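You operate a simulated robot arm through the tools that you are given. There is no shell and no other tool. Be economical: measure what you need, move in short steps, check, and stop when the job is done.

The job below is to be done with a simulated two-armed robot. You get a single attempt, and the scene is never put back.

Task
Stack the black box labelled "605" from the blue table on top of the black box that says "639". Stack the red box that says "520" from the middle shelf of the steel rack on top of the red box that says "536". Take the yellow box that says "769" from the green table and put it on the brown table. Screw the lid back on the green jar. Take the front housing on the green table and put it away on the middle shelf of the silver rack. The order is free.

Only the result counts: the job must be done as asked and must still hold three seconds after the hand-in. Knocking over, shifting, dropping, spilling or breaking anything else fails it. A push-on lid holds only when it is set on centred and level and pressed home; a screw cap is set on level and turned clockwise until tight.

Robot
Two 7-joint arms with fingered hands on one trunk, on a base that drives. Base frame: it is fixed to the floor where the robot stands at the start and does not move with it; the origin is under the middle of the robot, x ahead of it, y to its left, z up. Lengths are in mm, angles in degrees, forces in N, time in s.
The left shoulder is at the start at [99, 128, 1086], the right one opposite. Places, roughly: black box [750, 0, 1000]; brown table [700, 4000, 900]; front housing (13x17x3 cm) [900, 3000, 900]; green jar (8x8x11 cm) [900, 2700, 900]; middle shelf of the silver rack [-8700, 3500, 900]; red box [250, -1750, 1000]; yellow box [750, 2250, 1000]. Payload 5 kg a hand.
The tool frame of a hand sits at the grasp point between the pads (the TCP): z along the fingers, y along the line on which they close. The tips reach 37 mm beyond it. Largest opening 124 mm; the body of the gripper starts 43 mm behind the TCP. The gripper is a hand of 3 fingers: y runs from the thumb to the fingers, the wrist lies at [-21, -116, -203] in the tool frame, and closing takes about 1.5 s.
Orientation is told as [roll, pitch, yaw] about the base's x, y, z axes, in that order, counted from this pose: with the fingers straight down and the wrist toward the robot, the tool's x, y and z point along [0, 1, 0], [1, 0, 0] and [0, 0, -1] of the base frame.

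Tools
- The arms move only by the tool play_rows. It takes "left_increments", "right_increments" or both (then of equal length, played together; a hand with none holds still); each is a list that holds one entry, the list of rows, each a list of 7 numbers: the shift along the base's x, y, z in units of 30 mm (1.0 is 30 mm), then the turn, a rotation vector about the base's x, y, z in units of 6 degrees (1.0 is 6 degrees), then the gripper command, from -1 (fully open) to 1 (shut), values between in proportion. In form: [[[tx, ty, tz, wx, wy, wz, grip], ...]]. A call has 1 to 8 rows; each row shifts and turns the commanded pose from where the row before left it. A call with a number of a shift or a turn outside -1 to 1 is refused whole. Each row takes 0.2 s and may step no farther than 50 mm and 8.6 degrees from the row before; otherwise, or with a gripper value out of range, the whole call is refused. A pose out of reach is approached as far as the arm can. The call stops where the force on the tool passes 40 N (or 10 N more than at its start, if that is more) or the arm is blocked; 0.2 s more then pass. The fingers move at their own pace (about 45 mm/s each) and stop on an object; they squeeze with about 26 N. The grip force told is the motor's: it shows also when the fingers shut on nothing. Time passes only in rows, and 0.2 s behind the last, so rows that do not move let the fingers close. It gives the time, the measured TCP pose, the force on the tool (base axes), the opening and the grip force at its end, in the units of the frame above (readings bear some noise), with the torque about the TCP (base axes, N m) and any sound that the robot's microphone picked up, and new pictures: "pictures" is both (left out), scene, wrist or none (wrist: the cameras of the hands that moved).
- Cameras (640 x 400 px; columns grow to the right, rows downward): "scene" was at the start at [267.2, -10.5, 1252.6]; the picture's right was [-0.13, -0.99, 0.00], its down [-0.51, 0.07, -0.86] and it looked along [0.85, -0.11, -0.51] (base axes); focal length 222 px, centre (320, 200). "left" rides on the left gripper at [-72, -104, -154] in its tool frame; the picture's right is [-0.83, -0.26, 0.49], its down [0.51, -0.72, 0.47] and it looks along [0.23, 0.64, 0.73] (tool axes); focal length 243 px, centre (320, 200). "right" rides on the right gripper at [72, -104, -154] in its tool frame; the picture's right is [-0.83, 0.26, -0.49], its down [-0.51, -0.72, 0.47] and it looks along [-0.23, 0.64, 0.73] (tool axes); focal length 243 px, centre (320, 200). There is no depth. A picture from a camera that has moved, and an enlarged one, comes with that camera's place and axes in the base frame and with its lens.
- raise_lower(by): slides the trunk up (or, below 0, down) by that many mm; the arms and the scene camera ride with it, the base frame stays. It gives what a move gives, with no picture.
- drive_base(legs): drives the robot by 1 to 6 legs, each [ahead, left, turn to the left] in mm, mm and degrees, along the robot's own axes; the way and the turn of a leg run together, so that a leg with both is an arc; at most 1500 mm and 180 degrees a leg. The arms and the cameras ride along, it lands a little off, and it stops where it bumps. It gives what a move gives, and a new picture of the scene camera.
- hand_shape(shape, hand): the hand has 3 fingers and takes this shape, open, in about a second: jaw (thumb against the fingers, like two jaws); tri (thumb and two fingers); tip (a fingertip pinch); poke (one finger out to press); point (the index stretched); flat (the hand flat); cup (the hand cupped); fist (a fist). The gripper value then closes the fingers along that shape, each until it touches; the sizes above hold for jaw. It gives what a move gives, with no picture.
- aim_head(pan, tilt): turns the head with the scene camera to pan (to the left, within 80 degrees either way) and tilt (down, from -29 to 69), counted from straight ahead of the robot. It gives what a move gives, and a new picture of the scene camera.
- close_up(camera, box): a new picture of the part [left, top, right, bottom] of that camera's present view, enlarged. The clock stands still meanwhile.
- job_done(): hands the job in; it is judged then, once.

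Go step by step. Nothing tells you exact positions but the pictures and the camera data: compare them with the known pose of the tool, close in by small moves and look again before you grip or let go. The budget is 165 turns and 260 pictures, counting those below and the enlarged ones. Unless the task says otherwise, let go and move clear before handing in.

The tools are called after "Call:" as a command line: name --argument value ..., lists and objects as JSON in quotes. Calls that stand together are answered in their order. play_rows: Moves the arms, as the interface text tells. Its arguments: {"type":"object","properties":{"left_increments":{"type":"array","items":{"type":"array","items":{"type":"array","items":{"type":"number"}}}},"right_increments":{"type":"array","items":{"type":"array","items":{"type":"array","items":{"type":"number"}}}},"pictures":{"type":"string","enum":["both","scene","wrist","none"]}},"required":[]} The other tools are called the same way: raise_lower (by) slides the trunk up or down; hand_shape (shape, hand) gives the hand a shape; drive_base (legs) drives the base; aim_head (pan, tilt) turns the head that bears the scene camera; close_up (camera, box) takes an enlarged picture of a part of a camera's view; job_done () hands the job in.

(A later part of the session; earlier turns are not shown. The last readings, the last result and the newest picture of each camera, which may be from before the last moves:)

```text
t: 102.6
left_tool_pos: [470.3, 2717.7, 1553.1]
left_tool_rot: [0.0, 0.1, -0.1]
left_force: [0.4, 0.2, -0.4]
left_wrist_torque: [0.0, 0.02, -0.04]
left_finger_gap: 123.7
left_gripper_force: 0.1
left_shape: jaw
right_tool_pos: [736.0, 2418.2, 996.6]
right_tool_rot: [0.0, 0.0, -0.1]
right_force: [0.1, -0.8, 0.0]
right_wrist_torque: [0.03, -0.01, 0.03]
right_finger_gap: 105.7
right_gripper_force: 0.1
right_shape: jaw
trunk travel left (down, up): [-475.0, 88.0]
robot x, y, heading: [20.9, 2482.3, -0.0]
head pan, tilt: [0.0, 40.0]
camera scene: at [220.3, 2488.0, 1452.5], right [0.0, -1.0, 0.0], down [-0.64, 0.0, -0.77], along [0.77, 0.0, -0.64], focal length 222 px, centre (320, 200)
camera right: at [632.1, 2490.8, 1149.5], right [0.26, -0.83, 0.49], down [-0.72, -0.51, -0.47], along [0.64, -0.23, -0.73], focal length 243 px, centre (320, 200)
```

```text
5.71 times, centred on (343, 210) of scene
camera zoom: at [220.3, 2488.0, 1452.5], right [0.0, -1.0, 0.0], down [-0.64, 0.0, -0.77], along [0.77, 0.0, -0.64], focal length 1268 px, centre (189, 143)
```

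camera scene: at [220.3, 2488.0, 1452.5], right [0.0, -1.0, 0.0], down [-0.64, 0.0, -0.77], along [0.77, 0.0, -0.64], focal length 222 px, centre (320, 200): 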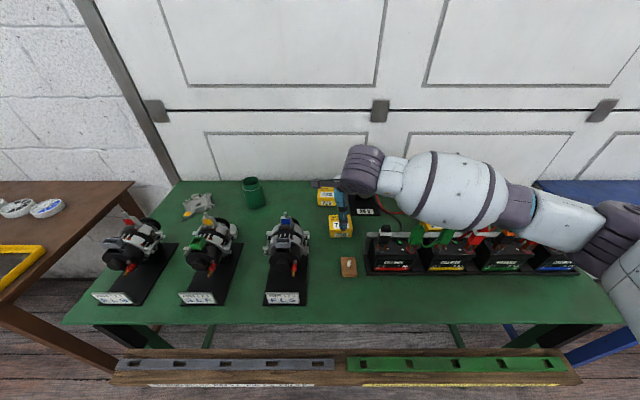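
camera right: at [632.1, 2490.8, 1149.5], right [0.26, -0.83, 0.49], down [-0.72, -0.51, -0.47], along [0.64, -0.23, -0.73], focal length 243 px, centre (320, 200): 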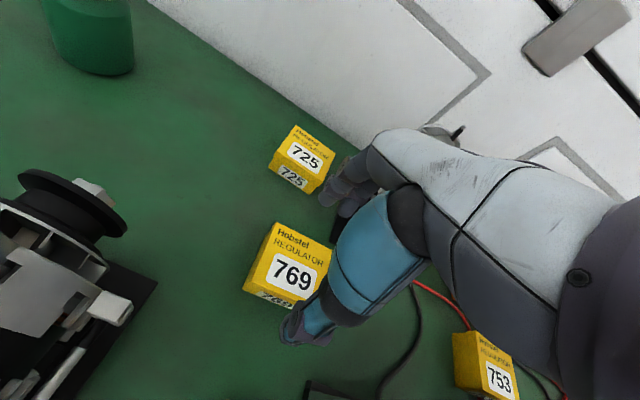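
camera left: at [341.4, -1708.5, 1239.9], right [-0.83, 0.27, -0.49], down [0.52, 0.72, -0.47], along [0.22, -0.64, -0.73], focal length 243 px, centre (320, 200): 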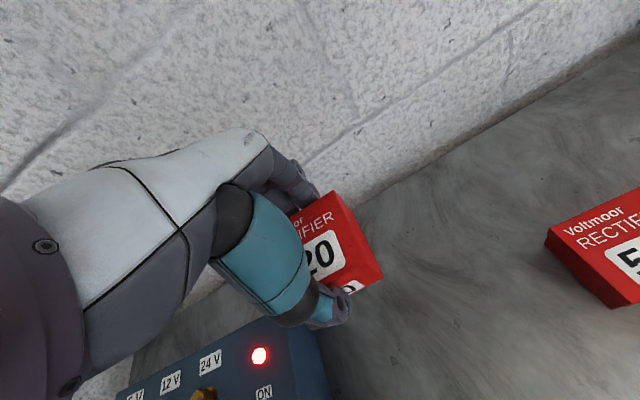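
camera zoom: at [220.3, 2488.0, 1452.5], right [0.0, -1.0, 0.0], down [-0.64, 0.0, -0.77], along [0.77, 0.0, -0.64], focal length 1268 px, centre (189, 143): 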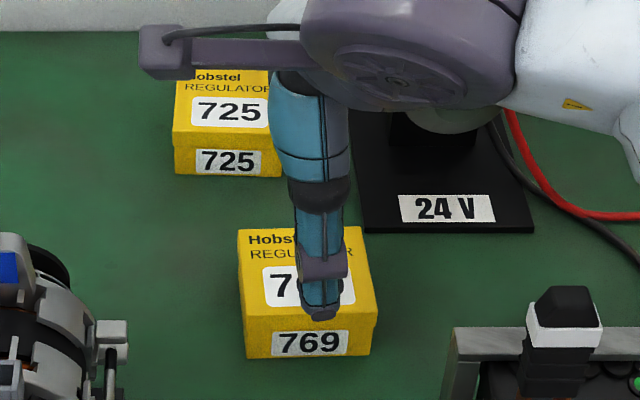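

The forearm is well above the batteries. I'll go down to z≈931 and close.

Call:
play_rows --right_increments '[[[0, 0, -0.8, 0, 0, 0, -0.7], [0, 0, -0.8, 0, 0, 0, -0.7], [0, 0, -0.6, 0, 0, 0, -0.7]]]' --pictures "wrist"

Call:
play_rows --right_increments '[[[0, 0, 0, 0, 0, 0, 1], [0, 0, 0, 0, 0, 0, 1], [0, 0, 0, 0, 0, 0, 1], [0, 0, 0, 0, 0, 0, 1], [0, 0, 0, 0, 0, 0, 1], [0, 0, 0, 0, 0, 0, 1], [0, 0, 0, 0, 0, 0, 1]]]' --pictures "wrist"

```text
t: 103.4
left_tool_pos: [470.0, 2717.4, 1553.5]
left_tool_rot: [0.1, -0.1, 0.1]
left_force: [-0.3, 0.3, 0.4]
left_wrist_torque: [0.02, 0.0, 0.03]
left_finger_gap: 123.6
left_gripper_force: 0.0
left_shape: jaw
right_tool_pos: [737.0, 2419.8, 930.5]
right_tool_rot: [0.0, 0.0, -0.1]
right_force: [-0.4, 0.0, 0.4]
right_wrist_torque: [-0.02, -0.04, -0.06]
right_finger_gap: 105.6
right_gripper_force: 0.0
right_shape: jaw
trunk travel left (down, up): [-475.0, 88.0]
robot x, y, heading: [17.9, 2487.6, 0.3]
head pan, tilt: [0.0, 40.0]
camera right: at [632.8, 2491.9, 1083.6], right [0.26, -0.83, 0.49], down [-0.72, -0.51, -0.47], along [0.64, -0.23, -0.73], focal length 243 px, centre (320, 200)
```

right: 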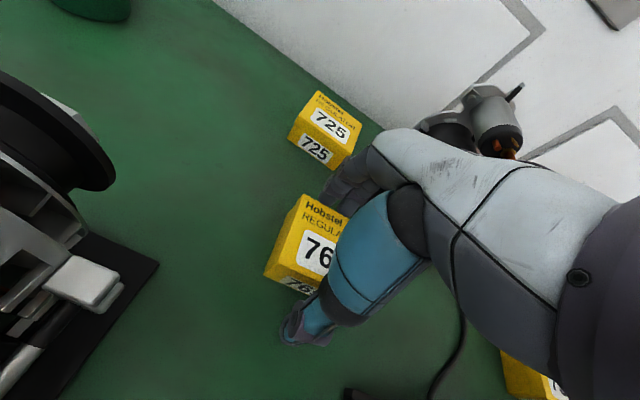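

```text
t: 105.0
left_tool_pos: [471.1, 2717.5, 1554.1]
left_tool_rot: [0.0, 0.0, -0.1]
left_force: [0.5, 0.7, -0.3]
left_wrist_torque: [0.02, -0.02, 0.0]
left_finger_gap: 123.7
left_gripper_force: 0.1
left_shape: jaw
right_tool_pos: [736.7, 2419.5, 930.9]
right_tool_rot: [0.1, -0.1, -0.1]
right_force: [-0.3, 0.3, -0.2]
right_wrist_torque: [0.02, 0.0, -0.02]
right_finger_gap: 64.1
right_gripper_force: 25.7
right_shape: jaw
trunk travel left (down, up): [-475.0, 88.0]
robot x, y, heading: [19.6, 2489.1, -0.1]
head pan, tilt: [0.0, 40.0]
camera right: at [632.8, 2492.0, 1084.0], right [0.26, -0.83, 0.49], down [-0.72, -0.51, -0.47], along [0.64, -0.23, -0.73], focal length 243 px, centre (320, 200)
```

right: 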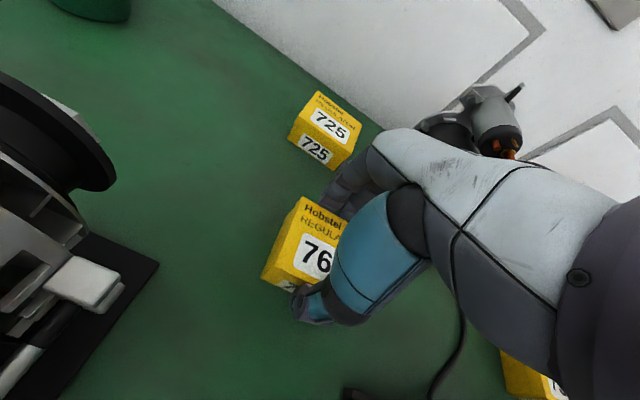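

769 is gripped. I'll lift it high and drive left toward the brown table.

Call:
play_rows --right_increments '[[[0, 0, 1, 0, 0, 0, 1], [0, 0, 1, 0, 0, 0, 1], [0, 0, 1, 0, 0, 0, 1], [0, 0, 1, 0, 0, 0, 1], [0, 0, 1, 0, 0, 0, 1], [0, 0, 1, 0, 0, 0, 1], [0, 0, 1, 0, 0, 0, 1], [0, 0, 1, 0, 0, 0, 1]]]' --pictures "none"

Call:
drive_base --legs '[[0, 1250, 0]]'

```text
t: 106.8
left_tool_pos: [469.1, 2718.4, 1554.9]
left_tool_rot: [0.1, 0.0, 0.0]
left_force: [0.3, 0.5, -0.3]
left_wrist_torque: [-0.01, 0.01, 0.02]
left_finger_gap: 123.7
left_gripper_force: 0.1
left_shape: jaw
right_tool_pos: [737.2, 2416.5, 1170.7]
right_tool_rot: [0.0, 0.0, -0.1]
right_force: [-0.3, 0.1, -0.8]
right_wrist_torque: [0.0, -0.01, 0.0]
right_finger_gap: 63.9
right_gripper_force: 26.1
right_shape: jaw
trunk travel left (down, up): [-475.0, 88.0]
robot x, y, heading: [20.7, 2487.2, -0.1]
head pan, tilt: [0.0, 40.0]
```

```text
t: 117.9
left_tool_pos: [490.0, 3952.6, 1553.6]
left_tool_rot: [0.1, 0.0, -1.5]
left_force: [1.0, 0.4, 0.3]
left_wrist_torque: [-0.03, 0.02, 0.0]
left_finger_gap: 123.6
left_gripper_force: 0.0
left_shape: jaw
right_tool_pos: [750.3, 3645.8, 1168.5]
right_tool_rot: [0.0, 0.1, -1.2]
right_force: [1.1, -1.6, -1.3]
right_wrist_torque: [-0.01, -0.03, 0.01]
right_finger_gap: 63.9
right_gripper_force: 25.9
right_shape: jaw
trunk travel left (down, up): [-475.0, 88.0]
robot x, y, heading: [33.6, 3729.2, -1.3]
head pan, tilt: [0.0, 40.0]
camera scene: at [234.8, 3728.5, 1452.5], right [-0.02, -1.0, 0.0], down [-0.64, 0.01, -0.77], along [0.77, -0.02, -0.64], focal length 222 px, centre (320, 200)
```

scene: 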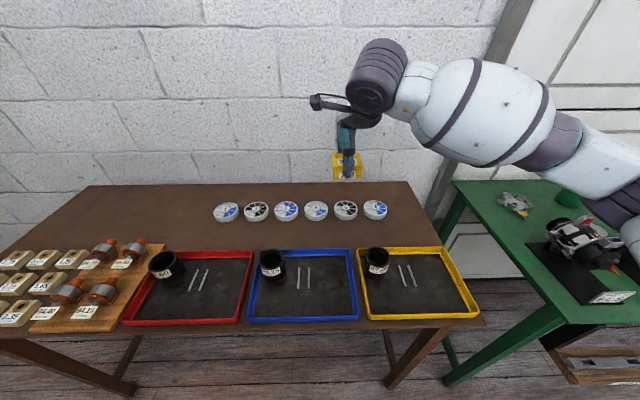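

The brown table has a free patch at its right far side, between the last disc and the right edge. I'll check the height and the spot with the wrist camera.

Call:
close_up --camera "right" --box '[0, 0, 640, 400]'

Call:
close_up --camera "scene" --box '[330, 150, 490, 250]'

```text
1.00 times, centred on (320, 200) of right (not enlarged: the box is as wide or as high as the picture)
camera zoom: at [648.7, 3720.8, 1322.1], right [0.24, -0.84, 0.49], down [-0.73, -0.49, -0.47], along [0.64, -0.25, -0.73], focal length 243 px, centre (320, 200)
```

zoom: 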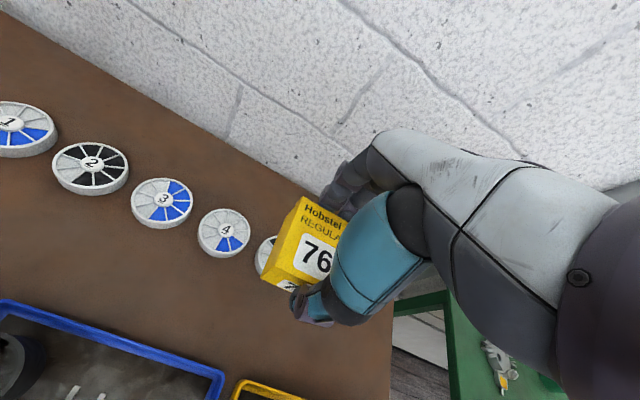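

```text
4.00 times, centred on (410, 200) of scene
camera zoom: at [234.8, 3728.5, 1452.5], right [-0.02, -1.0, 0.0], down [-0.64, 0.01, -0.77], along [0.77, -0.02, -0.64], focal length 888 px, centre (-40, 200)
```

zoom: 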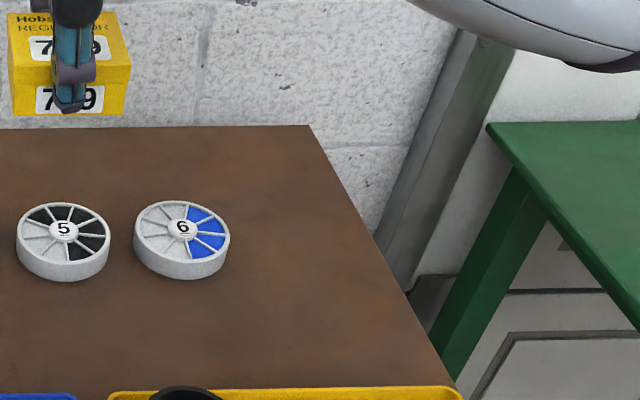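

The brown table top is at z≈858. I'll put 769 at about [800, 3388], clear of disc 6, the yellow tray and the edge.

Call:
play_rows --right_increments '[[[0.21, -1, 0, 0, 0, 0, 1], [0.21, -1, 0, 0, 0, 0, 1], [0.21, -1, 0, 0, 0, 0, 1], [0.21, -1, 0, 0, 0, 0, 1], [0.21, -1, 0, 0, 0, 0, 1], [0.21, -1, 0, 0, 0, 0, 1], [0.21, -1, 0, 0, 0, 0, 1], [0.21, -1, 0, 0, 0, 0, 1]]]' --pictures "none"

Call:
play_rows --right_increments '[[[0, -0.6, 0, 0, 0, 0, 1], [0, 0, -1, 0, 0, 0, 1], [0, 0, -1, 0, 0, 0, 1], [0, 0, -1, 0, 0, 0, 1], [0, 0, -1, 0, 0, 0, 1], [0, 0, -1, 0, 0, 0, 1], [0, 0, -1, 0, 0, 0, 1]]]'

Call:
close_up --camera "scene" --box '[330, 150, 490, 250]'

```text
t: 119.7
left_tool_pos: [489.5, 3951.1, 1554.1]
left_tool_rot: [0.1, -0.1, -1.4]
left_force: [-0.2, -0.1, 0.9]
left_wrist_torque: [0.02, 0.0, 0.0]
left_finger_gap: 123.8
left_gripper_force: 0.1
left_shape: jaw
right_tool_pos: [803.8, 3405.2, 1167.0]
right_tool_rot: [0.0, 0.0, -1.3]
right_force: [-0.1, 0.6, -1.6]
right_wrist_torque: [0.0, -0.02, 0.01]
right_finger_gap: 63.7
right_gripper_force: 25.8
right_shape: jaw
trunk travel left (down, up): [-475.0, 88.0]
robot x, y, heading: [33.3, 3727.9, -1.2]
head pan, tilt: [0.0, 40.0]
```

```text
t: 121.3
left_tool_pos: [490.1, 3952.5, 1555.0]
left_tool_rot: [0.0, 0.1, -1.4]
left_force: [0.3, -0.8, 0.2]
left_wrist_torque: [0.04, -0.02, 0.0]
left_finger_gap: 123.8
left_gripper_force: 0.1
left_shape: jaw
right_tool_pos: [802.8, 3388.5, 985.8]
right_tool_rot: [0.1, 0.1, -1.3]
right_force: [-0.6, 0.4, -1.1]
right_wrist_torque: [0.01, 0.03, -0.02]
right_finger_gap: 64.1
right_gripper_force: 25.9
right_shape: jaw
trunk travel left (down, up): [-475.0, 88.0]
robot x, y, heading: [31.6, 3732.7, -1.4]
head pan, tilt: [0.0, 40.0]
camera scene: at [235.2, 3728.2, 1452.5], right [-0.02, -1.0, 0.0], down [-0.64, 0.01, -0.77], along [0.77, -0.02, -0.64], focal length 222 px, centre (320, 200)
camera right: at [700.7, 3463.8, 1138.4], right [0.24, -0.84, 0.49], down [-0.73, -0.49, -0.47], along [0.64, -0.25, -0.73], focal length 243 px, centre (320, 200)
```

scene: 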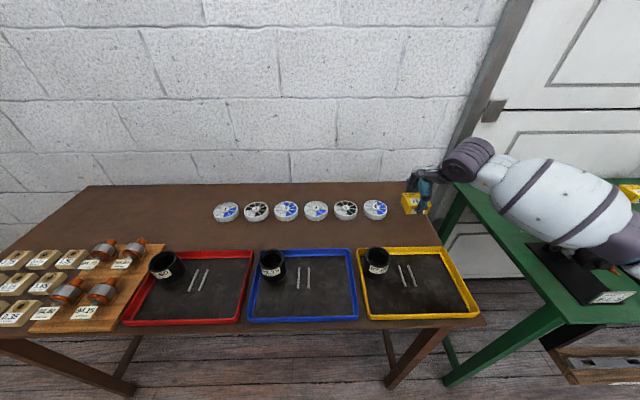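
right: 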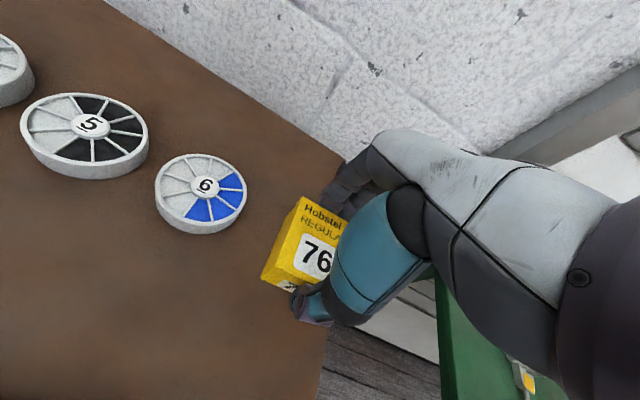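

```text
4.00 times, centred on (410, 200) of scene
camera zoom: at [235.2, 3728.2, 1452.5], right [-0.02, -1.0, 0.0], down [-0.64, 0.01, -0.77], along [0.77, -0.02, -0.64], focal length 888 px, centre (-40, 200)
```

zoom: 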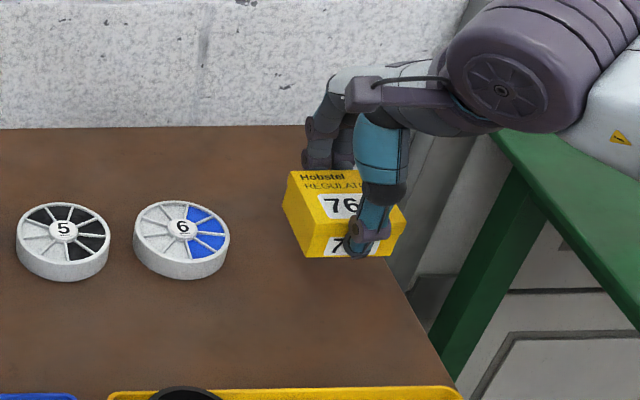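

The spot is right, but I'll shift 12 mm further from the edge and then lower.

Call:
play_rows --right_increments '[[[0, 0.4, -0.6, 0, 0, 0, 1], [0, 0, -0.9, 0, 0, 0, 1], [0, 0, -0.7, 0, 0, 0, 1], [0, 0, -0.3, 0, 0, 0, 1]]]' --pictures "none"

Call:
close_up --camera "scene" --box '[370, 160, 450, 250]'

```text
t: 122.4
left_tool_pos: [486.2, 3954.0, 1555.1]
left_tool_rot: [0.0, -0.2, -1.5]
left_force: [-0.3, -0.3, -0.6]
left_wrist_torque: [0.02, 0.03, 0.02]
left_finger_gap: 123.6
left_gripper_force: 0.1
left_shape: jaw
right_tool_pos: [805.1, 3400.4, 926.8]
right_tool_rot: [0.1, -1.2, -1.4]
right_force: [-11.2, 0.9, 33.4]
right_wrist_torque: [0.06, 0.75, -0.05]
right_finger_gap: 63.8
right_gripper_force: 25.6
right_shape: jaw
trunk travel left (down, up): [-475.0, 88.0]
robot x, y, heading: [34.5, 3730.7, -1.5]
head pan, tilt: [0.0, 40.0]
stopped in row 4 (right hand): the force on the tool passed its limit at 43 N (the readings are from after the stop); the commanded pose is now the measured one
```

```text
4.44 times, centred on (410, 205) of scene
camera zoom: at [231.2, 3729.8, 1453.3], right [-0.02, -1.0, 0.0], down [-0.64, 0.01, -0.77], along [0.77, -0.02, -0.64], focal length 986 px, centre (-80, 178)
```

zoom: 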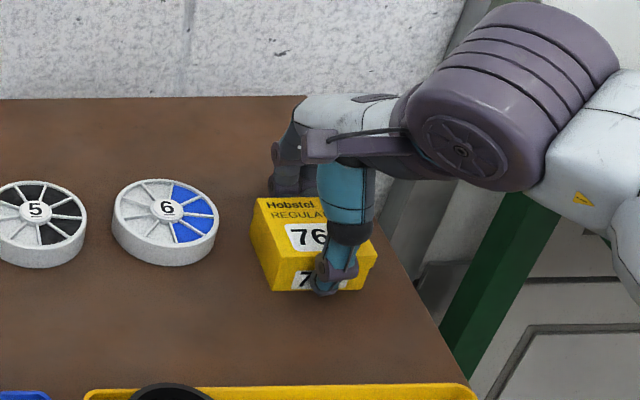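

It touched down a bit higher than estimated, so the table is at about z 882. I'll ease off the push.

Call:
play_rows --right_increments '[[[0, 0, 0.07, 0, 0.2, 0, 1], [0, 0, 0, 0, 0, 0, 1]]]' --pictures "wrist"

```text
t: 123.0
left_tool_pos: [485.7, 3953.6, 1554.9]
left_tool_rot: [-0.2, -0.2, -1.4]
left_force: [-0.7, -0.3, 0.1]
left_wrist_torque: [0.0, 0.0, 0.03]
left_finger_gap: 124.0
left_gripper_force: 0.2
left_shape: jaw
right_tool_pos: [805.4, 3399.5, 926.3]
right_tool_rot: [0.1, 0.1, -1.3]
right_force: [2.4, -0.2, 30.5]
right_wrist_torque: [-0.02, -0.3, 0.02]
right_finger_gap: 64.0
right_gripper_force: 26.5
right_shape: jaw
trunk travel left (down, up): [-475.0, 88.0]
robot x, y, heading: [30.4, 3732.5, -1.4]
head pan, tilt: [0.0, 40.0]
camera right: at [703.1, 3475.3, 1080.6], right [0.24, -0.84, 0.49], down [-0.73, -0.49, -0.47], along [0.63, -0.25, -0.73], focal length 243 px, centre (320, 200)
```

right: 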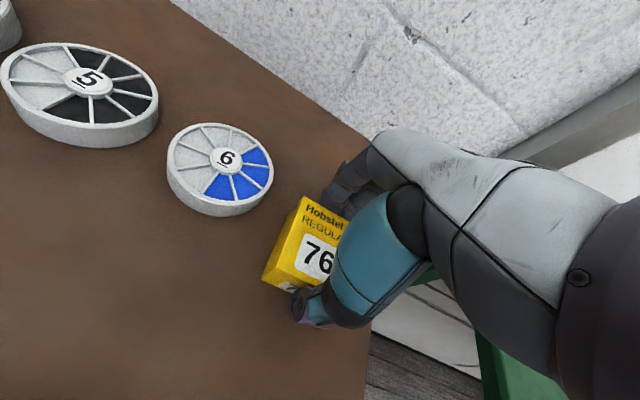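

Call:
play_rows --right_increments '[[[0, 0, 0.1, 0, 0, 0, 1], [0, 0, 0, 0, 0, 0, 1]]]' --pictures "none"

```text
t: 123.6
left_tool_pos: [486.5, 3954.5, 1554.6]
left_tool_rot: [-0.1, -0.1, -1.4]
left_force: [-0.5, -0.5, -0.2]
left_wrist_torque: [-0.03, -0.02, 0.0]
left_finger_gap: 123.6
left_gripper_force: 0.1
left_shape: jaw
right_tool_pos: [805.4, 3400.2, 926.8]
right_tool_rot: [0.1, 0.3, -1.3]
right_force: [3.7, 0.7, 24.6]
right_wrist_torque: [0.0, -0.51, 0.01]
right_finger_gap: 64.1
right_gripper_force: 25.7
right_shape: jaw
trunk travel left (down, up): [-475.0, 88.0]
robot x, y, heading: [33.1, 3730.7, -1.4]
head pan, tilt: [0.0, 40.0]
```

Call:
play_rows --right_increments '[[[0, 0, 0.2, 0, -0.05, 0, 1], [0, 0, 0.12, 0, 0, 0, 1], [0, 0, 0, 0, 0, 0, 1]]]' --pictures "none"

```text
t: 124.4
left_tool_pos: [491.5, 3952.3, 1554.2]
left_tool_rot: [0.0, 0.0, -1.4]
left_force: [-0.7, -0.3, 0.5]
left_wrist_torque: [-0.01, 0.01, -0.03]
left_finger_gap: 123.8
left_gripper_force: 0.1
left_shape: jaw
right_tool_pos: [805.6, 3400.4, 933.3]
right_tool_rot: [0.2, 0.3, -1.4]
right_force: [0.6, -0.8, -0.2]
right_wrist_torque: [0.06, -0.01, 0.0]
right_finger_gap: 63.8
right_gripper_force: 26.1
right_shape: jaw
trunk travel left (down, up): [-475.0, 88.0]
robot x, y, heading: [32.1, 3728.2, -1.2]
head pan, tilt: [0.0, 40.0]
```

It's free again at 933. I'll lower gently onto the table.

Call:
play_rows --right_increments '[[[0, 0, -0.08, 0, 0, 0, 1], [0, 0, -0.08, 0, 0, 0, 1], [0, 0, -0.05, 0, 0, 0, 1], [0, 0, 0, 0, 0, 0, 1]]]' --pictures "none"

```text
t: 125.4
left_tool_pos: [488.4, 3953.1, 1554.3]
left_tool_rot: [0.1, 0.0, -1.4]
left_force: [-0.8, 0.0, 0.5]
left_wrist_torque: [0.02, 0.01, 0.0]
left_finger_gap: 123.7
left_gripper_force: 0.0
left_shape: jaw
right_tool_pos: [806.3, 3400.8, 928.2]
right_tool_rot: [0.1, 0.2, -1.4]
right_force: [0.2, -1.1, 2.3]
right_wrist_torque: [-0.03, -0.1, 0.01]
right_finger_gap: 63.6
right_gripper_force: 26.2
right_shape: jaw
trunk travel left (down, up): [-475.0, 88.0]
robot x, y, heading: [32.4, 3735.0, -1.1]
head pan, tilt: [0.0, 40.0]
```

Light contact. I'll release and lift.

Call:
play_rows --right_increments '[[[0, 0, 0, 0, 0, 0, 0.3], [0, 0, 0, 0, 0, 0, -0.7], [0, 0, 0, 0, 0, 0, -0.7], [0, 0, 0, 0, 0, 0, -0.7], [0, 0, 0.5, 0, 0, 0, -0.7], [0, 0, 1, 0, 0, 0, -0.7], [0, 0, 1, 0, 0, 0, -0.7], [0, 0, 1, 0, 0, 0, -0.7]]]' --pictures "none"

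Call:
play_rows --right_increments '[[[0, 0, 1, 0, 0, 0, -1], [0, 0, 1, 0, 0, 0, -1], [0, 0, 1, 0, 0, 0, -1], [0, 0, 1, 0, 0, 0, -1], [-0.5, 0, 1, 0, 0, 0, -1], [-0.5, 0, 1, 0, 0, 0, -1], [-0.5, 0, 1, 0, 0, 0, -1], [-0.5, 0, 1, 0, 0, 0, -1]]]' --pictures "scene"

```text
t: 127.2
left_tool_pos: [490.8, 3952.9, 1554.6]
left_tool_rot: [0.1, 0.0, -1.4]
left_force: [-0.7, 0.0, -0.3]
left_wrist_torque: [-0.06, 0.0, 0.0]
left_finger_gap: 123.9
left_gripper_force: 0.0
left_shape: jaw
right_tool_pos: [805.9, 3401.4, 1032.0]
right_tool_rot: [0.0, 0.3, -1.4]
right_force: [0.6, -0.1, -0.3]
right_wrist_torque: [0.0, -0.01, -0.01]
right_finger_gap: 105.1
right_gripper_force: 0.2
right_shape: jaw
trunk travel left (down, up): [-475.0, 88.0]
robot x, y, heading: [34.9, 3735.9, -1.6]
head pan, tilt: [0.0, 40.0]
```

```text
t: 129.0
left_tool_pos: [488.7, 3953.5, 1554.2]
left_tool_rot: [0.0, -0.1, -1.3]
left_force: [-0.4, 0.6, 0.0]
left_wrist_torque: [-0.02, -0.01, 0.01]
left_finger_gap: 123.9
left_gripper_force: 0.1
left_shape: jaw
right_tool_pos: [744.4, 3400.3, 1273.5]
right_tool_rot: [0.1, 0.1, -1.4]
right_force: [-1.3, 0.0, 0.3]
right_wrist_torque: [-0.01, -0.01, 0.0]
right_finger_gap: 123.7
right_gripper_force: 0.0
right_shape: jaw
trunk travel left (down, up): [-475.0, 88.0]
robot x, y, heading: [34.6, 3731.1, -1.3]
head pan, tilt: [0.0, 40.0]
camera scene: at [233.6, 3729.3, 1452.7], right [-0.02, -1.0, 0.0], down [-0.64, 0.01, -0.77], along [0.77, -0.02, -0.64], focal length 222 px, centre (320, 200)
```

scene: 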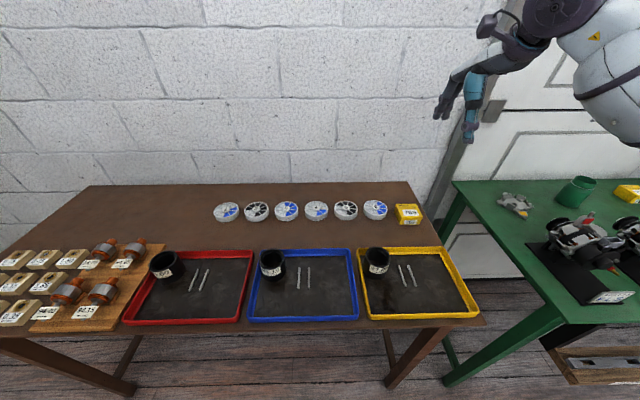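

769 stands on the brown table. Next I'll drive back right, to y≈2830, for the jar and its lid.

Call:
drive_base --legs '[[0, -900, 1.3]]'

Call:
aim_head --pan 0 --tilt 42

Call:
close_up --camera "right" --box '[0, 0, 320, 200]'

```text
t: 137.1
left_tool_pos: [475.2, 3086.2, 1554.1]
left_tool_rot: [0.0, 0.0, 0.3]
left_force: [1.0, 0.3, -0.2]
left_wrist_torque: [-0.01, 0.0, 0.01]
left_finger_gap: 123.8
left_gripper_force: 0.0
left_shape: jaw
right_tool_pos: [748.0, 2540.5, 1272.1]
right_tool_rot: [0.1, 0.2, 0.3]
right_force: [-0.3, -0.3, -0.2]
right_wrist_torque: [0.0, -0.01, -0.01]
right_finger_gap: 123.6
right_gripper_force: 0.1
right_shape: jaw
trunk travel left (down, up): [-475.0, 88.0]
robot x, y, heading: [26.4, 2851.9, 0.8]
head pan, tilt: [0.0, 40.0]
camera scene: at [227.1, 2854.2, 1452.5], right [0.01, -1.0, 0.0], down [-0.64, 0.0, -0.77], along [0.77, 0.0, -0.64], focal length 222 px, centre (320, 200)
```

scene: 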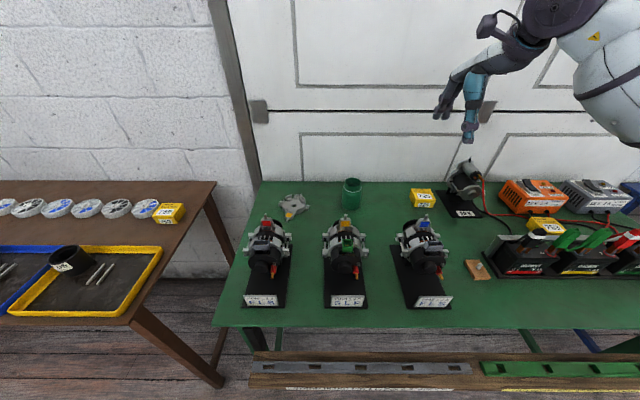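

```text
t: 137.7
left_tool_pos: [474.9, 3085.3, 1552.7]
left_tool_rot: [-0.1, -0.1, 0.2]
left_force: [0.4, 0.0, 1.0]
left_wrist_torque: [-0.03, 0.0, -0.02]
left_finger_gap: 123.8
left_gripper_force: 0.0
left_shape: jaw
right_tool_pos: [747.1, 2539.1, 1272.6]
right_tool_rot: [0.1, 0.2, 0.3]
right_force: [-0.3, 0.4, -0.6]
right_wrist_torque: [-0.03, 0.0, 0.01]
right_finger_gap: 123.4
right_gripper_force: 0.0
right_shape: jaw
trunk travel left (down, up): [-475.0, 88.0]
robot x, y, heading: [24.4, 2850.8, 0.3]
head pan, tilt: [0.0, 42.0]
camera scene: at [225.8, 2854.0, 1449.6], right [0.01, -1.0, 0.0], down [-0.67, 0.0, -0.74], along [0.74, 0.0, -0.67], focal length 222 px, centre (320, 200)
```

scene: 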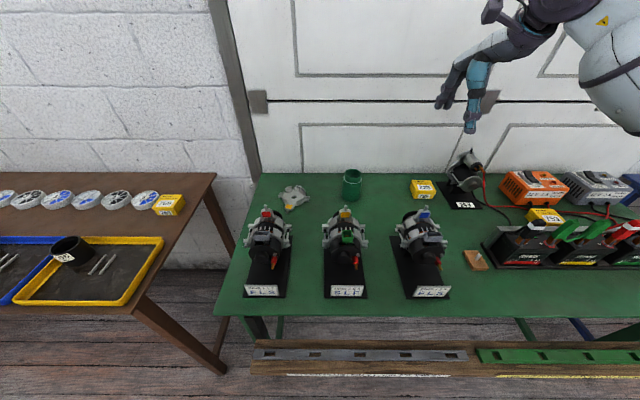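

```text
2.00 times, centred on (160, 100) of right
camera zoom: at [643.7, 2612.0, 1426.4], right [0.27, -0.83, 0.49], down [-0.72, -0.51, -0.47], along [0.64, -0.23, -0.73], focal length 485 px, centre (640, 400)
```

zoom: 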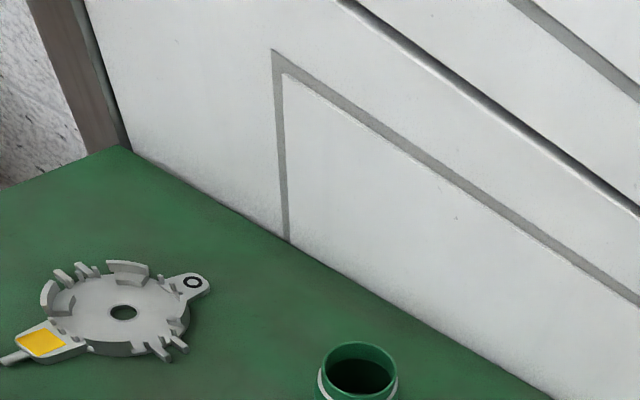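

Call:
close_up --camera "scene" --box '[230, 160, 470, 310]'

Call:
close_up --camera "right" --box '[0, 0, 640, 400]'

Call:
close_up --camera "left" --box '[0, 0, 640, 400]'

```text
2.67 times, centred on (350, 235) of scene
camera zoom: at [225.8, 2854.0, 1449.6], right [0.01, -1.0, 0.0], down [-0.67, 0.0, -0.74], along [0.74, 0.0, -0.67], focal length 592 px, centre (240, 107)
```

zoom: 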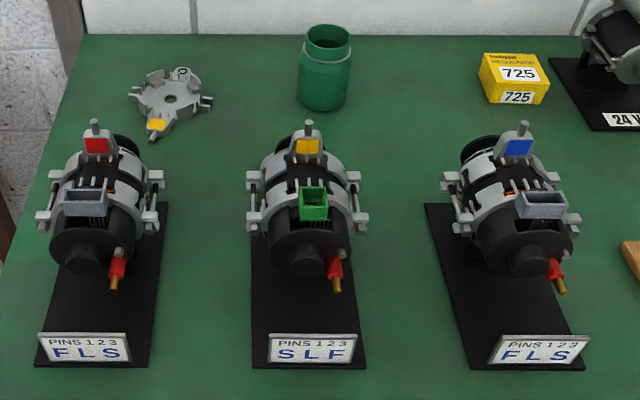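

```text
1.00 times, centred on (320, 200) of right (not enlarged: the box is as wide or as high as the picture)
camera zoom: at [643.7, 2612.0, 1426.4], right [0.27, -0.83, 0.49], down [-0.72, -0.51, -0.47], along [0.64, -0.23, -0.73], focal length 243 px, centre (320, 200)
```

zoom: 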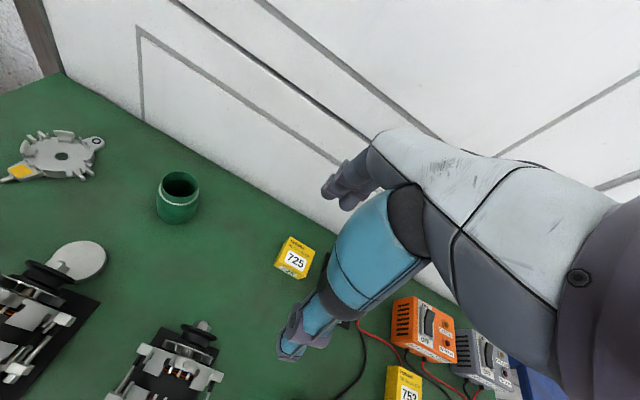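

```text
1.00 times, centred on (320, 200) of left (not enlarged: the box is as wide or as high as the picture)
camera zoom: at [371.6, 3012.2, 1708.0], right [-0.26, -0.83, -0.49], down [-0.72, 0.5, -0.47], along [0.64, 0.23, -0.73], focal length 243 px, centre (320, 200)
```

zoom: 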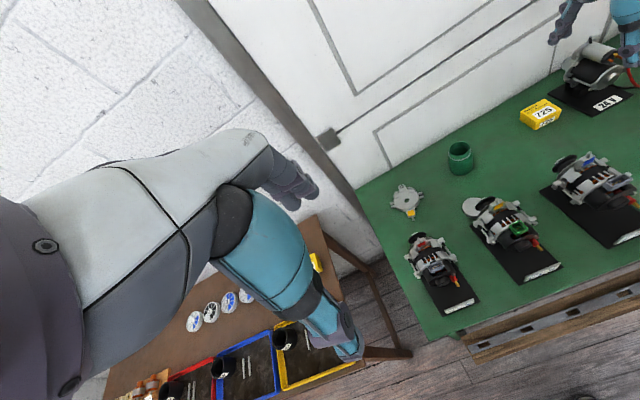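

The lid lies behind the second motor, near [725, 2800]. I'll move the right hand over for a better look.

Call:
play_rows --right_increments '[[[0, 1, 0, 0, 0, 0, -1], [0, 1, 0, 0, 0, 0, -1], [0, 1, 0, 0, 0, 0, -1], [0, 1, 0, 0, 0, 0, -1], [0, 1, 0, 0, 0, 0, -1], [0, 1, 0, 0, 0, 0, -1]]]' --pictures "wrist"

Call:
close_up --camera "left" --box '[380, 120, 620, 270]'

```text
t: 139.1
left_tool_pos: [475.9, 3086.9, 1553.8]
left_tool_rot: [-0.1, 0.0, 0.3]
left_force: [0.1, 0.2, 0.0]
left_wrist_torque: [-0.01, -0.03, -0.02]
left_finger_gap: 123.9
left_gripper_force: 0.1
left_shape: jaw
right_tool_pos: [748.5, 2722.1, 1273.4]
right_tool_rot: [0.2, 0.2, 0.2]
right_force: [-0.6, 0.4, -0.4]
right_wrist_torque: [0.0, 0.03, 0.01]
right_finger_gap: 123.6
right_gripper_force: 0.0
right_shape: jaw
trunk travel left (down, up): [-475.0, 88.0]
robot x, y, heading: [26.3, 2848.2, 0.4]
head pan, tilt: [0.0, 42.0]
camera right: at [644.3, 2794.2, 1426.6], right [0.27, -0.83, 0.49], down [-0.72, -0.51, -0.47], along [0.64, -0.23, -0.73], focal length 243 px, centre (320, 200)
```

right: 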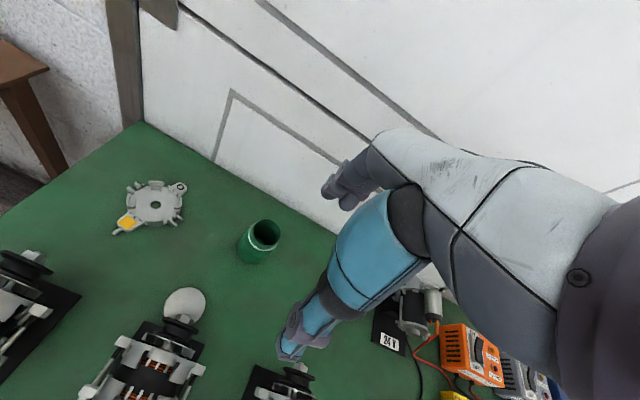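

```text
2.67 times, centred on (500, 195) of left
camera zoom: at [372.4, 3014.0, 1707.6], right [-0.26, -0.83, -0.49], down [-0.72, 0.5, -0.47], along [0.64, 0.23, -0.73], focal length 647 px, centre (-160, 213)
```

zoom: 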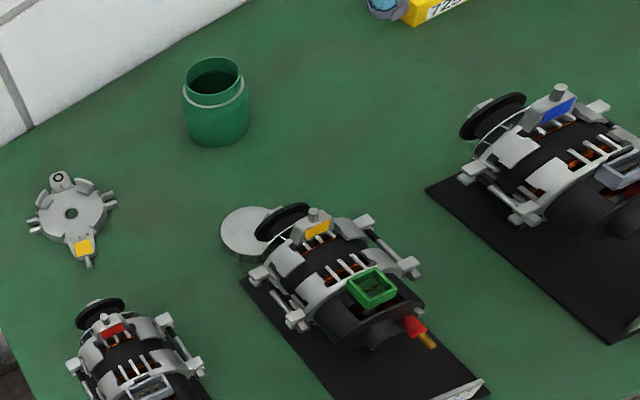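

The lid is at about [717, 2798], radius ~37, with its near edge tucked under the motor's pulley. I'll turn the right hand about 120° so the wrist lies away from the motor, which also leaves room to screw clockwise later.

Call:
play_rows --right_increments '[[[0.1, 0.2, 0, 0, 0, 1, 0], [0.1, 0.2, 0, 0, 0, 1, 0], [0.1, 0.2, 0, 0, 0, 1, 0], [0.1, 0.2, 0, 0, 0, 1, 0], [0.1, 0.2, 0, 0, 0, 1, 0], [0.1, 0.2, 0, 0, 0, 1, 0], [0.1, 0.2, 0, 0, 0, 1, 0], [0.1, 0.2, 0, 0, 0, 1, 0]]]' --pictures "none"

Call:
play_rows --right_increments '[[[0, 0.2, 0, 0, 0, 1, 0], [0, 0.2, 0, 0, 0, 1, 0], [0, 0.2, 0, 0, 0, 1, 0], [0, 0.2, 0, 0, 0, 1, 0], [0, 0.2, 0, 0, 0, 1, 0], [0, 0.2, 0, 0, 0, 1, 0], [0, 0, 0, 0, 0, 1, 0], [0, 0, 0, 0, 0, 1, 0]]]' --pictures "both"

```text
t: 140.9
left_tool_pos: [476.7, 3085.6, 1553.5]
left_tool_rot: [-0.1, 0.0, 0.4]
left_force: [0.1, 0.2, 0.2]
left_wrist_torque: [-0.03, 0.04, -0.02]
left_finger_gap: 124.0
left_gripper_force: 0.0
left_shape: jaw
right_tool_pos: [772.8, 2768.5, 1273.3]
right_tool_rot: [0.1, 0.3, 48.4]
right_force: [-0.3, -0.5, -0.4]
right_wrist_torque: [0.01, -0.01, 0.02]
right_finger_gap: 62.4
right_gripper_force: 0.0
right_shape: jaw
trunk travel left (down, up): [-475.0, 88.0]
robot x, y, heading: [26.1, 2846.8, 0.1]
head pan, tilt: [0.0, 42.0]
```

```text
t: 142.7
left_tool_pos: [474.6, 3084.9, 1554.1]
left_tool_rot: [0.0, 0.1, 0.3]
left_force: [0.7, -0.7, -0.2]
left_wrist_torque: [0.03, 0.0, 0.01]
left_finger_gap: 123.7
left_gripper_force: 0.1
left_shape: jaw
right_tool_pos: [771.9, 2768.7, 1273.7]
right_tool_rot: [0.0, 0.3, 48.3]
right_force: [0.9, 0.6, -0.1]
right_wrist_torque: [0.0, -0.03, 0.02]
right_finger_gap: 62.8
right_gripper_force: 0.0
right_shape: jaw
right hand out of reach, approached as far as the arm can: row 1, 2, 3, 4, 5, 6, 7, 8
trunk travel left (down, up): [-475.0, 88.0]
robot x, y, heading: [25.4, 2851.0, 0.2]
head pan, tilt: [0.0, 42.0]
camera scene: at [225.8, 2853.9, 1449.6], right [0.01, -1.0, 0.0], down [-0.67, 0.0, -0.74], along [0.74, 0.0, -0.67], focal length 222 px, centre (320, 200)
camera right: at [649.4, 2738.8, 1427.4], right [0.8, -0.36, 0.49], down [-0.1, -0.88, -0.47], along [0.6, 0.32, -0.73], focal length 243 px, centre (320, 200)
```

scene: 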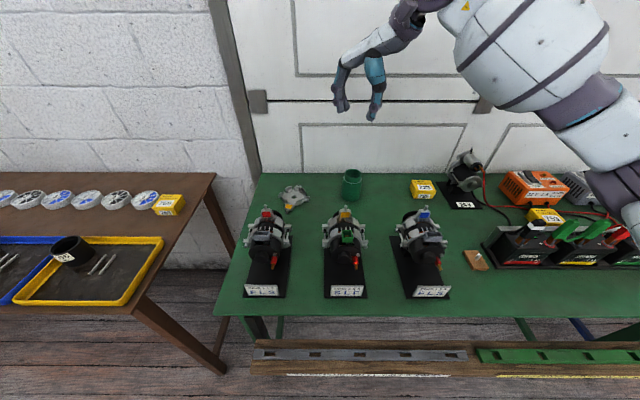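
right: 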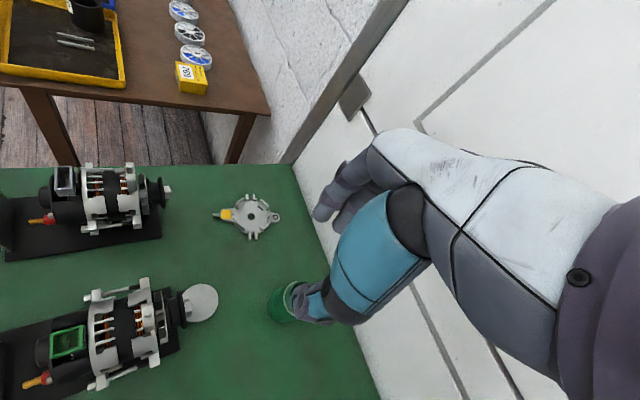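

The hand only yaws to about +48° here, but the view is clear: the lid spans x≈687–760, just behind the pulley at x≈692. The safest way is to lean the hand and drag the lid away from the motor by its top. First I'll undo the yaw.

Call:
play_rows --right_increments '[[[0, -0.2, 0, 0, 0, -1, 1], [0, -0.2, 0, 0, 0, -1, 1], [0, -0.2, 0, 0, 0, -1, 1], [0, -0.2, 0, 0, 0, -1, 1], [0, -0.2, 0, 0, 0, -1, 1], [0, -0.2, 0, 0, 0, -1, 1], [0, 0, 0, 0, 0, -1, 1], [0, 0, 0, 0, 0, -1, 1]]]' --pictures "none"

```text
t: 144.5
left_tool_pos: [474.8, 3084.7, 1554.4]
left_tool_rot: [0.0, 0.1, 0.3]
left_force: [0.4, 1.0, -0.4]
left_wrist_torque: [-0.01, -0.04, 0.02]
left_finger_gap: 123.7
left_gripper_force: 0.1
left_shape: jaw
right_tool_pos: [772.4, 2734.2, 1274.8]
right_tool_rot: [0.0, 0.2, 0.2]
right_force: [-0.1, 0.1, 0.4]
right_wrist_torque: [0.02, -0.01, 0.01]
right_finger_gap: 0.0
right_gripper_force: 25.8
right_shape: jaw
trunk travel left (down, up): [-475.0, 88.0]
robot x, y, heading: [26.5, 2854.9, 0.4]
head pan, tilt: [0.0, 42.0]
```

The command resets cleanly. I'll lean the closed hand 28° (fingers pointing back and down) and move over the lid.

Call:
play_rows --right_increments '[[[-0.1, 0.5, -0.6, 0, 0.93, 0, 1], [-0.1, 0.5, -0.6, 0, 0.93, 0, 1], [-0.1, 0.5, -0.6, 0, 0.93, 0, 1], [-0.1, 0.5, -0.6, 0, 0.93, 0, 1], [0, 0.1, -0.9, 0, 0.93, 0, 1], [0, 0, -0.9, 0, 0, 0, 1], [0, 0, -0.9, 0, 0, 0, 1], [0, 0, -0.9, 0, 0, 0, 1]]]' --pictures "both"

Call:
close_up --camera "scene" --box '[280, 110, 440, 250]'

Call:
close_up --camera "left" --box '[380, 90, 620, 270]'

```text
t: 146.3
left_tool_pos: [476.8, 3085.4, 1553.4]
left_tool_rot: [0.0, -0.1, 0.3]
left_force: [-0.7, 0.6, 0.6]
left_wrist_torque: [-0.04, 0.0, 0.03]
left_finger_gap: 123.9
left_gripper_force: 0.0
left_shape: jaw
right_tool_pos: [760.8, 2794.8, 1090.9]
right_tool_rot: [0.3, 28.1, 0.4]
right_force: [-0.1, 0.8, 0.3]
right_wrist_torque: [0.0, 0.02, -0.02]
right_finger_gap: 0.0
right_gripper_force: 25.7
right_shape: jaw
trunk travel left (down, up): [-475.0, 88.0]
robot x, y, heading: [22.3, 2852.2, 0.1]
head pan, tilt: [0.0, 42.0]
camera scene: at [226.8, 2853.8, 1449.4], right [0.01, -1.0, 0.0], down [-0.67, 0.0, -0.74], along [0.74, 0.0, -0.67], focal length 222 px, centre (320, 200)
camera right: at [742.4, 2867.3, 1275.2], right [0.47, -0.83, 0.31], down [-0.86, -0.51, -0.08], along [0.22, -0.23, -0.95], focal length 243 px, centre (320, 200)
```

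scene: 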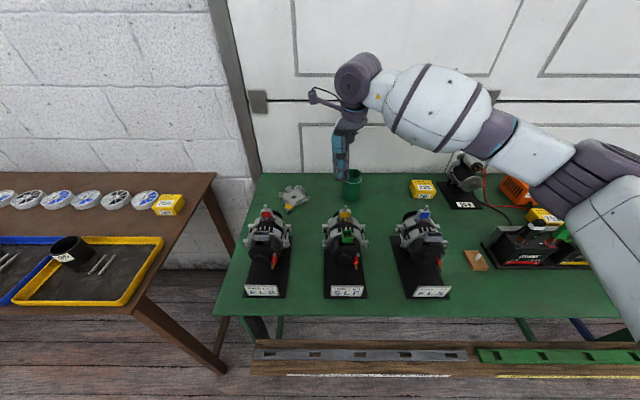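
right: 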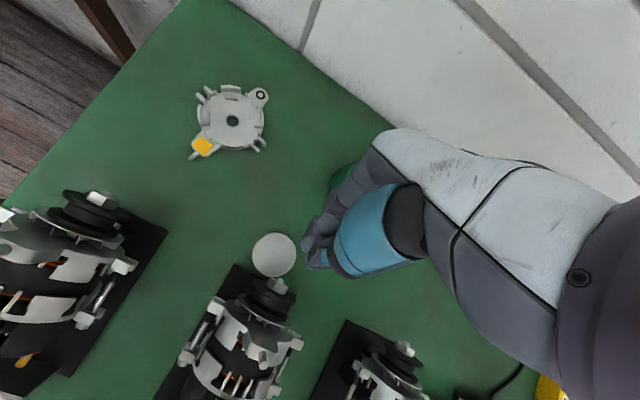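

```text
2.86 times, centred on (360, 180) of scene
camera zoom: at [226.8, 2853.8, 1449.4], right [0.01, -1.0, 0.0], down [-0.67, 0.0, -0.74], along [0.74, 0.0, -0.67], focal length 634 px, centre (206, 257)
```

zoom: 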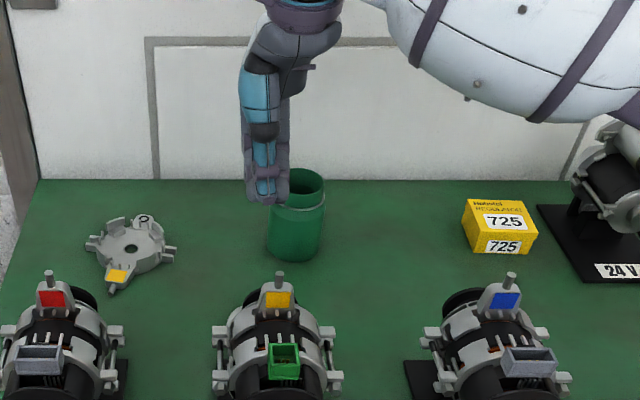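

```text
2.22 times, centred on (500, 180) of left
camera zoom: at [373.0, 3011.9, 1707.6], right [-0.26, -0.83, -0.49], down [-0.72, 0.5, -0.47], along [0.64, 0.23, -0.73], focal length 539 px, centre (-80, 244)
```

zoom: 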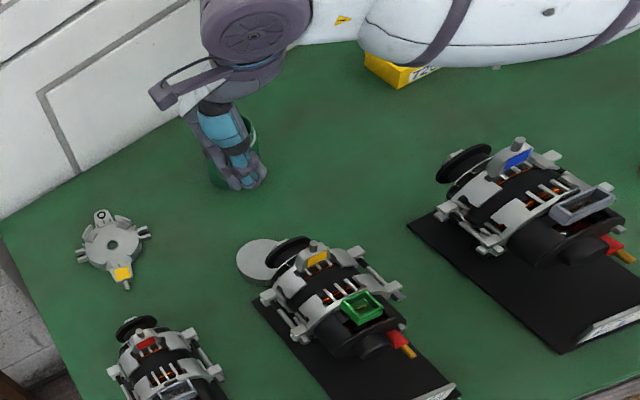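

Now the lid is fully visible: centre [718, 2799], radius about 33. I'll lower the closed fingertips onto it.

Call:
play_rows --right_increments '[[[-0.2, 0.07, -0.9, 0, 0, 0, 1], [-0.2, 0.06, -0.9, 0, 0, 0, 1], [0, 0, -0.9, 0, 0, 0, 1], [0, 0, -0.9, 0, 0, 0, 1], [0, 0, -0.7, 0, 0, 0, 1]]]' --pictures "wrist"

Call:
close_up --camera "left" --box '[400, 110, 560, 250]'

```text
t: 147.5
left_tool_pos: [475.3, 3083.4, 1552.8]
left_tool_rot: [0.0, 0.0, 0.4]
left_force: [-0.7, -0.2, -0.3]
left_wrist_torque: [-0.02, 0.03, -0.02]
left_finger_gap: 123.8
left_gripper_force: 0.1
left_shape: jaw
right_tool_pos: [748.5, 2799.0, 963.9]
right_tool_rot: [0.3, 28.1, 0.3]
right_force: [0.4, 0.0, -0.1]
right_wrist_torque: [-0.02, -0.01, 0.0]
right_finger_gap: 0.0
right_gripper_force: 26.0
right_shape: jaw
trunk travel left (down, up): [-475.0, 88.0]
robot x, y, heading: [23.4, 2849.0, 0.5]
head pan, tilt: [0.0, 42.0]
camera right: at [730.4, 2871.1, 1148.3], right [0.47, -0.83, 0.31], down [-0.86, -0.51, -0.08], along [0.22, -0.23, -0.95], focal length 243 px, centre (320, 200)
```

right: 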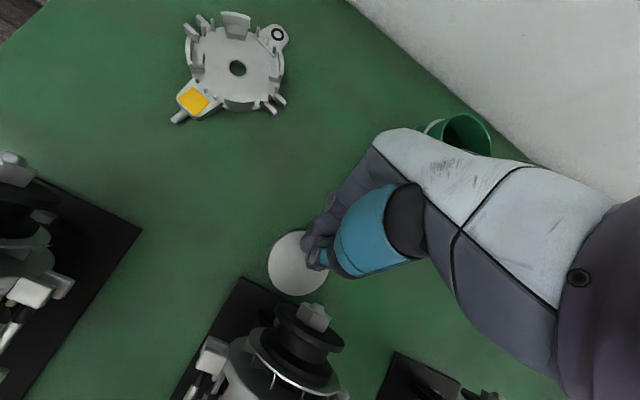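

```text
2.86 times, centred on (480, 180) of left
camera zoom: at [372.4, 3011.8, 1707.7], right [-0.26, -0.83, -0.49], down [-0.72, 0.5, -0.47], along [0.64, 0.23, -0.73], focal length 693 px, centre (-137, 257)
```

zoom: 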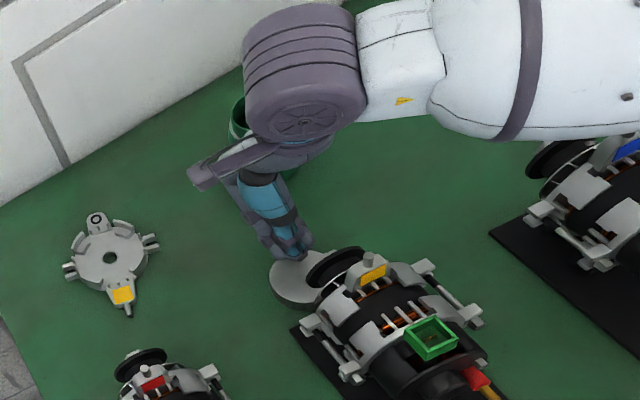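

Call:
play_rows --right_increments '[[[0, 0, -0.3, 0, 0, 0, 1], [0, 0, -0.2, 0, 0, 0, 1], [0, 0, -0.15, 0, 0, 0, 1], [0, 0, -0.1, 0, 0, 0, 1]]]' --pictures "none"

```text
t: 148.5
left_tool_pos: [474.9, 3085.9, 1553.7]
left_tool_rot: [-0.1, 0.0, 0.3]
left_force: [-0.9, 0.0, -0.1]
left_wrist_torque: [0.05, 0.04, 0.0]
left_finger_gap: 124.1
left_gripper_force: 0.0
left_shape: jaw
right_tool_pos: [748.7, 2800.6, 942.6]
right_tool_rot: [0.3, 28.1, 0.3]
right_force: [-0.3, -0.3, 0.1]
right_wrist_torque: [-0.02, -0.01, -0.01]
right_finger_gap: 0.0
right_gripper_force: 26.5
right_shape: jaw
trunk travel left (down, up): [-475.0, 88.0]
robot x, y, heading: [25.9, 2851.3, 0.3]
head pan, tilt: [0.0, 42.0]
```

Call:
play_rows --right_increments '[[[0, 0, -0.1, 0, 0, 0, 1], [0, 0, -0.1, 0, 0, 0, 1]]]' --pictures "none"

Call:
play_rows --right_increments '[[[0, 0, -0.1, 0, 0, 0, 1], [0, 0, -0.06, 0, 0, 0, 1]]]' --pictures "wrist"

```text
t: 149.1
left_tool_pos: [475.0, 3085.0, 1554.5]
left_tool_rot: [0.0, -0.1, 0.3]
left_force: [-0.1, -0.2, 0.0]
left_wrist_torque: [-0.02, 0.01, 0.0]
left_finger_gap: 123.8
left_gripper_force: 0.0
left_shape: jaw
right_tool_pos: [747.3, 2799.3, 938.8]
right_tool_rot: [0.3, 27.9, 0.2]
right_force: [3.8, -0.5, 6.7]
right_wrist_torque: [0.01, -0.07, 0.04]
right_finger_gap: 0.0
right_gripper_force: 25.9
right_shape: jaw
trunk travel left (down, up): [-475.0, 88.0]
robot x, y, heading: [21.4, 2847.5, 0.1]
head pan, tilt: [0.0, 42.0]
```

```text
t: 149.7
left_tool_pos: [473.4, 3084.9, 1554.9]
left_tool_rot: [0.0, -0.2, 0.3]
left_force: [-1.2, -0.2, -0.7]
left_wrist_torque: [0.04, -0.02, 0.02]
left_finger_gap: 123.9
left_gripper_force: 0.2
left_shape: jaw
right_tool_pos: [748.3, 2800.0, 936.3]
right_tool_rot: [0.5, 27.7, 0.3]
right_force: [11.1, -0.3, 30.4]
right_wrist_torque: [0.07, -0.11, -0.03]
right_finger_gap: 0.0
right_gripper_force: 25.8
right_shape: jaw
trunk travel left (down, up): [-475.0, 88.0]
robot x, y, heading: [22.7, 2850.5, 0.2]
head pan, tilt: [0.0, 42.0]
camera right: at [728.5, 2871.2, 1120.9], right [0.46, -0.83, 0.31], down [-0.86, -0.51, -0.08], along [0.23, -0.23, -0.95], focal length 243 px, centre (320, 200)
```

right: 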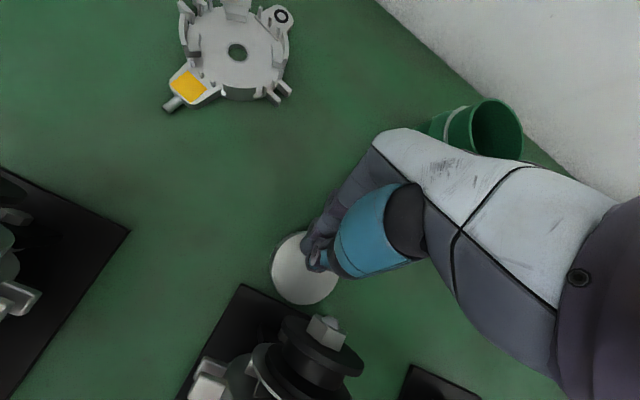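

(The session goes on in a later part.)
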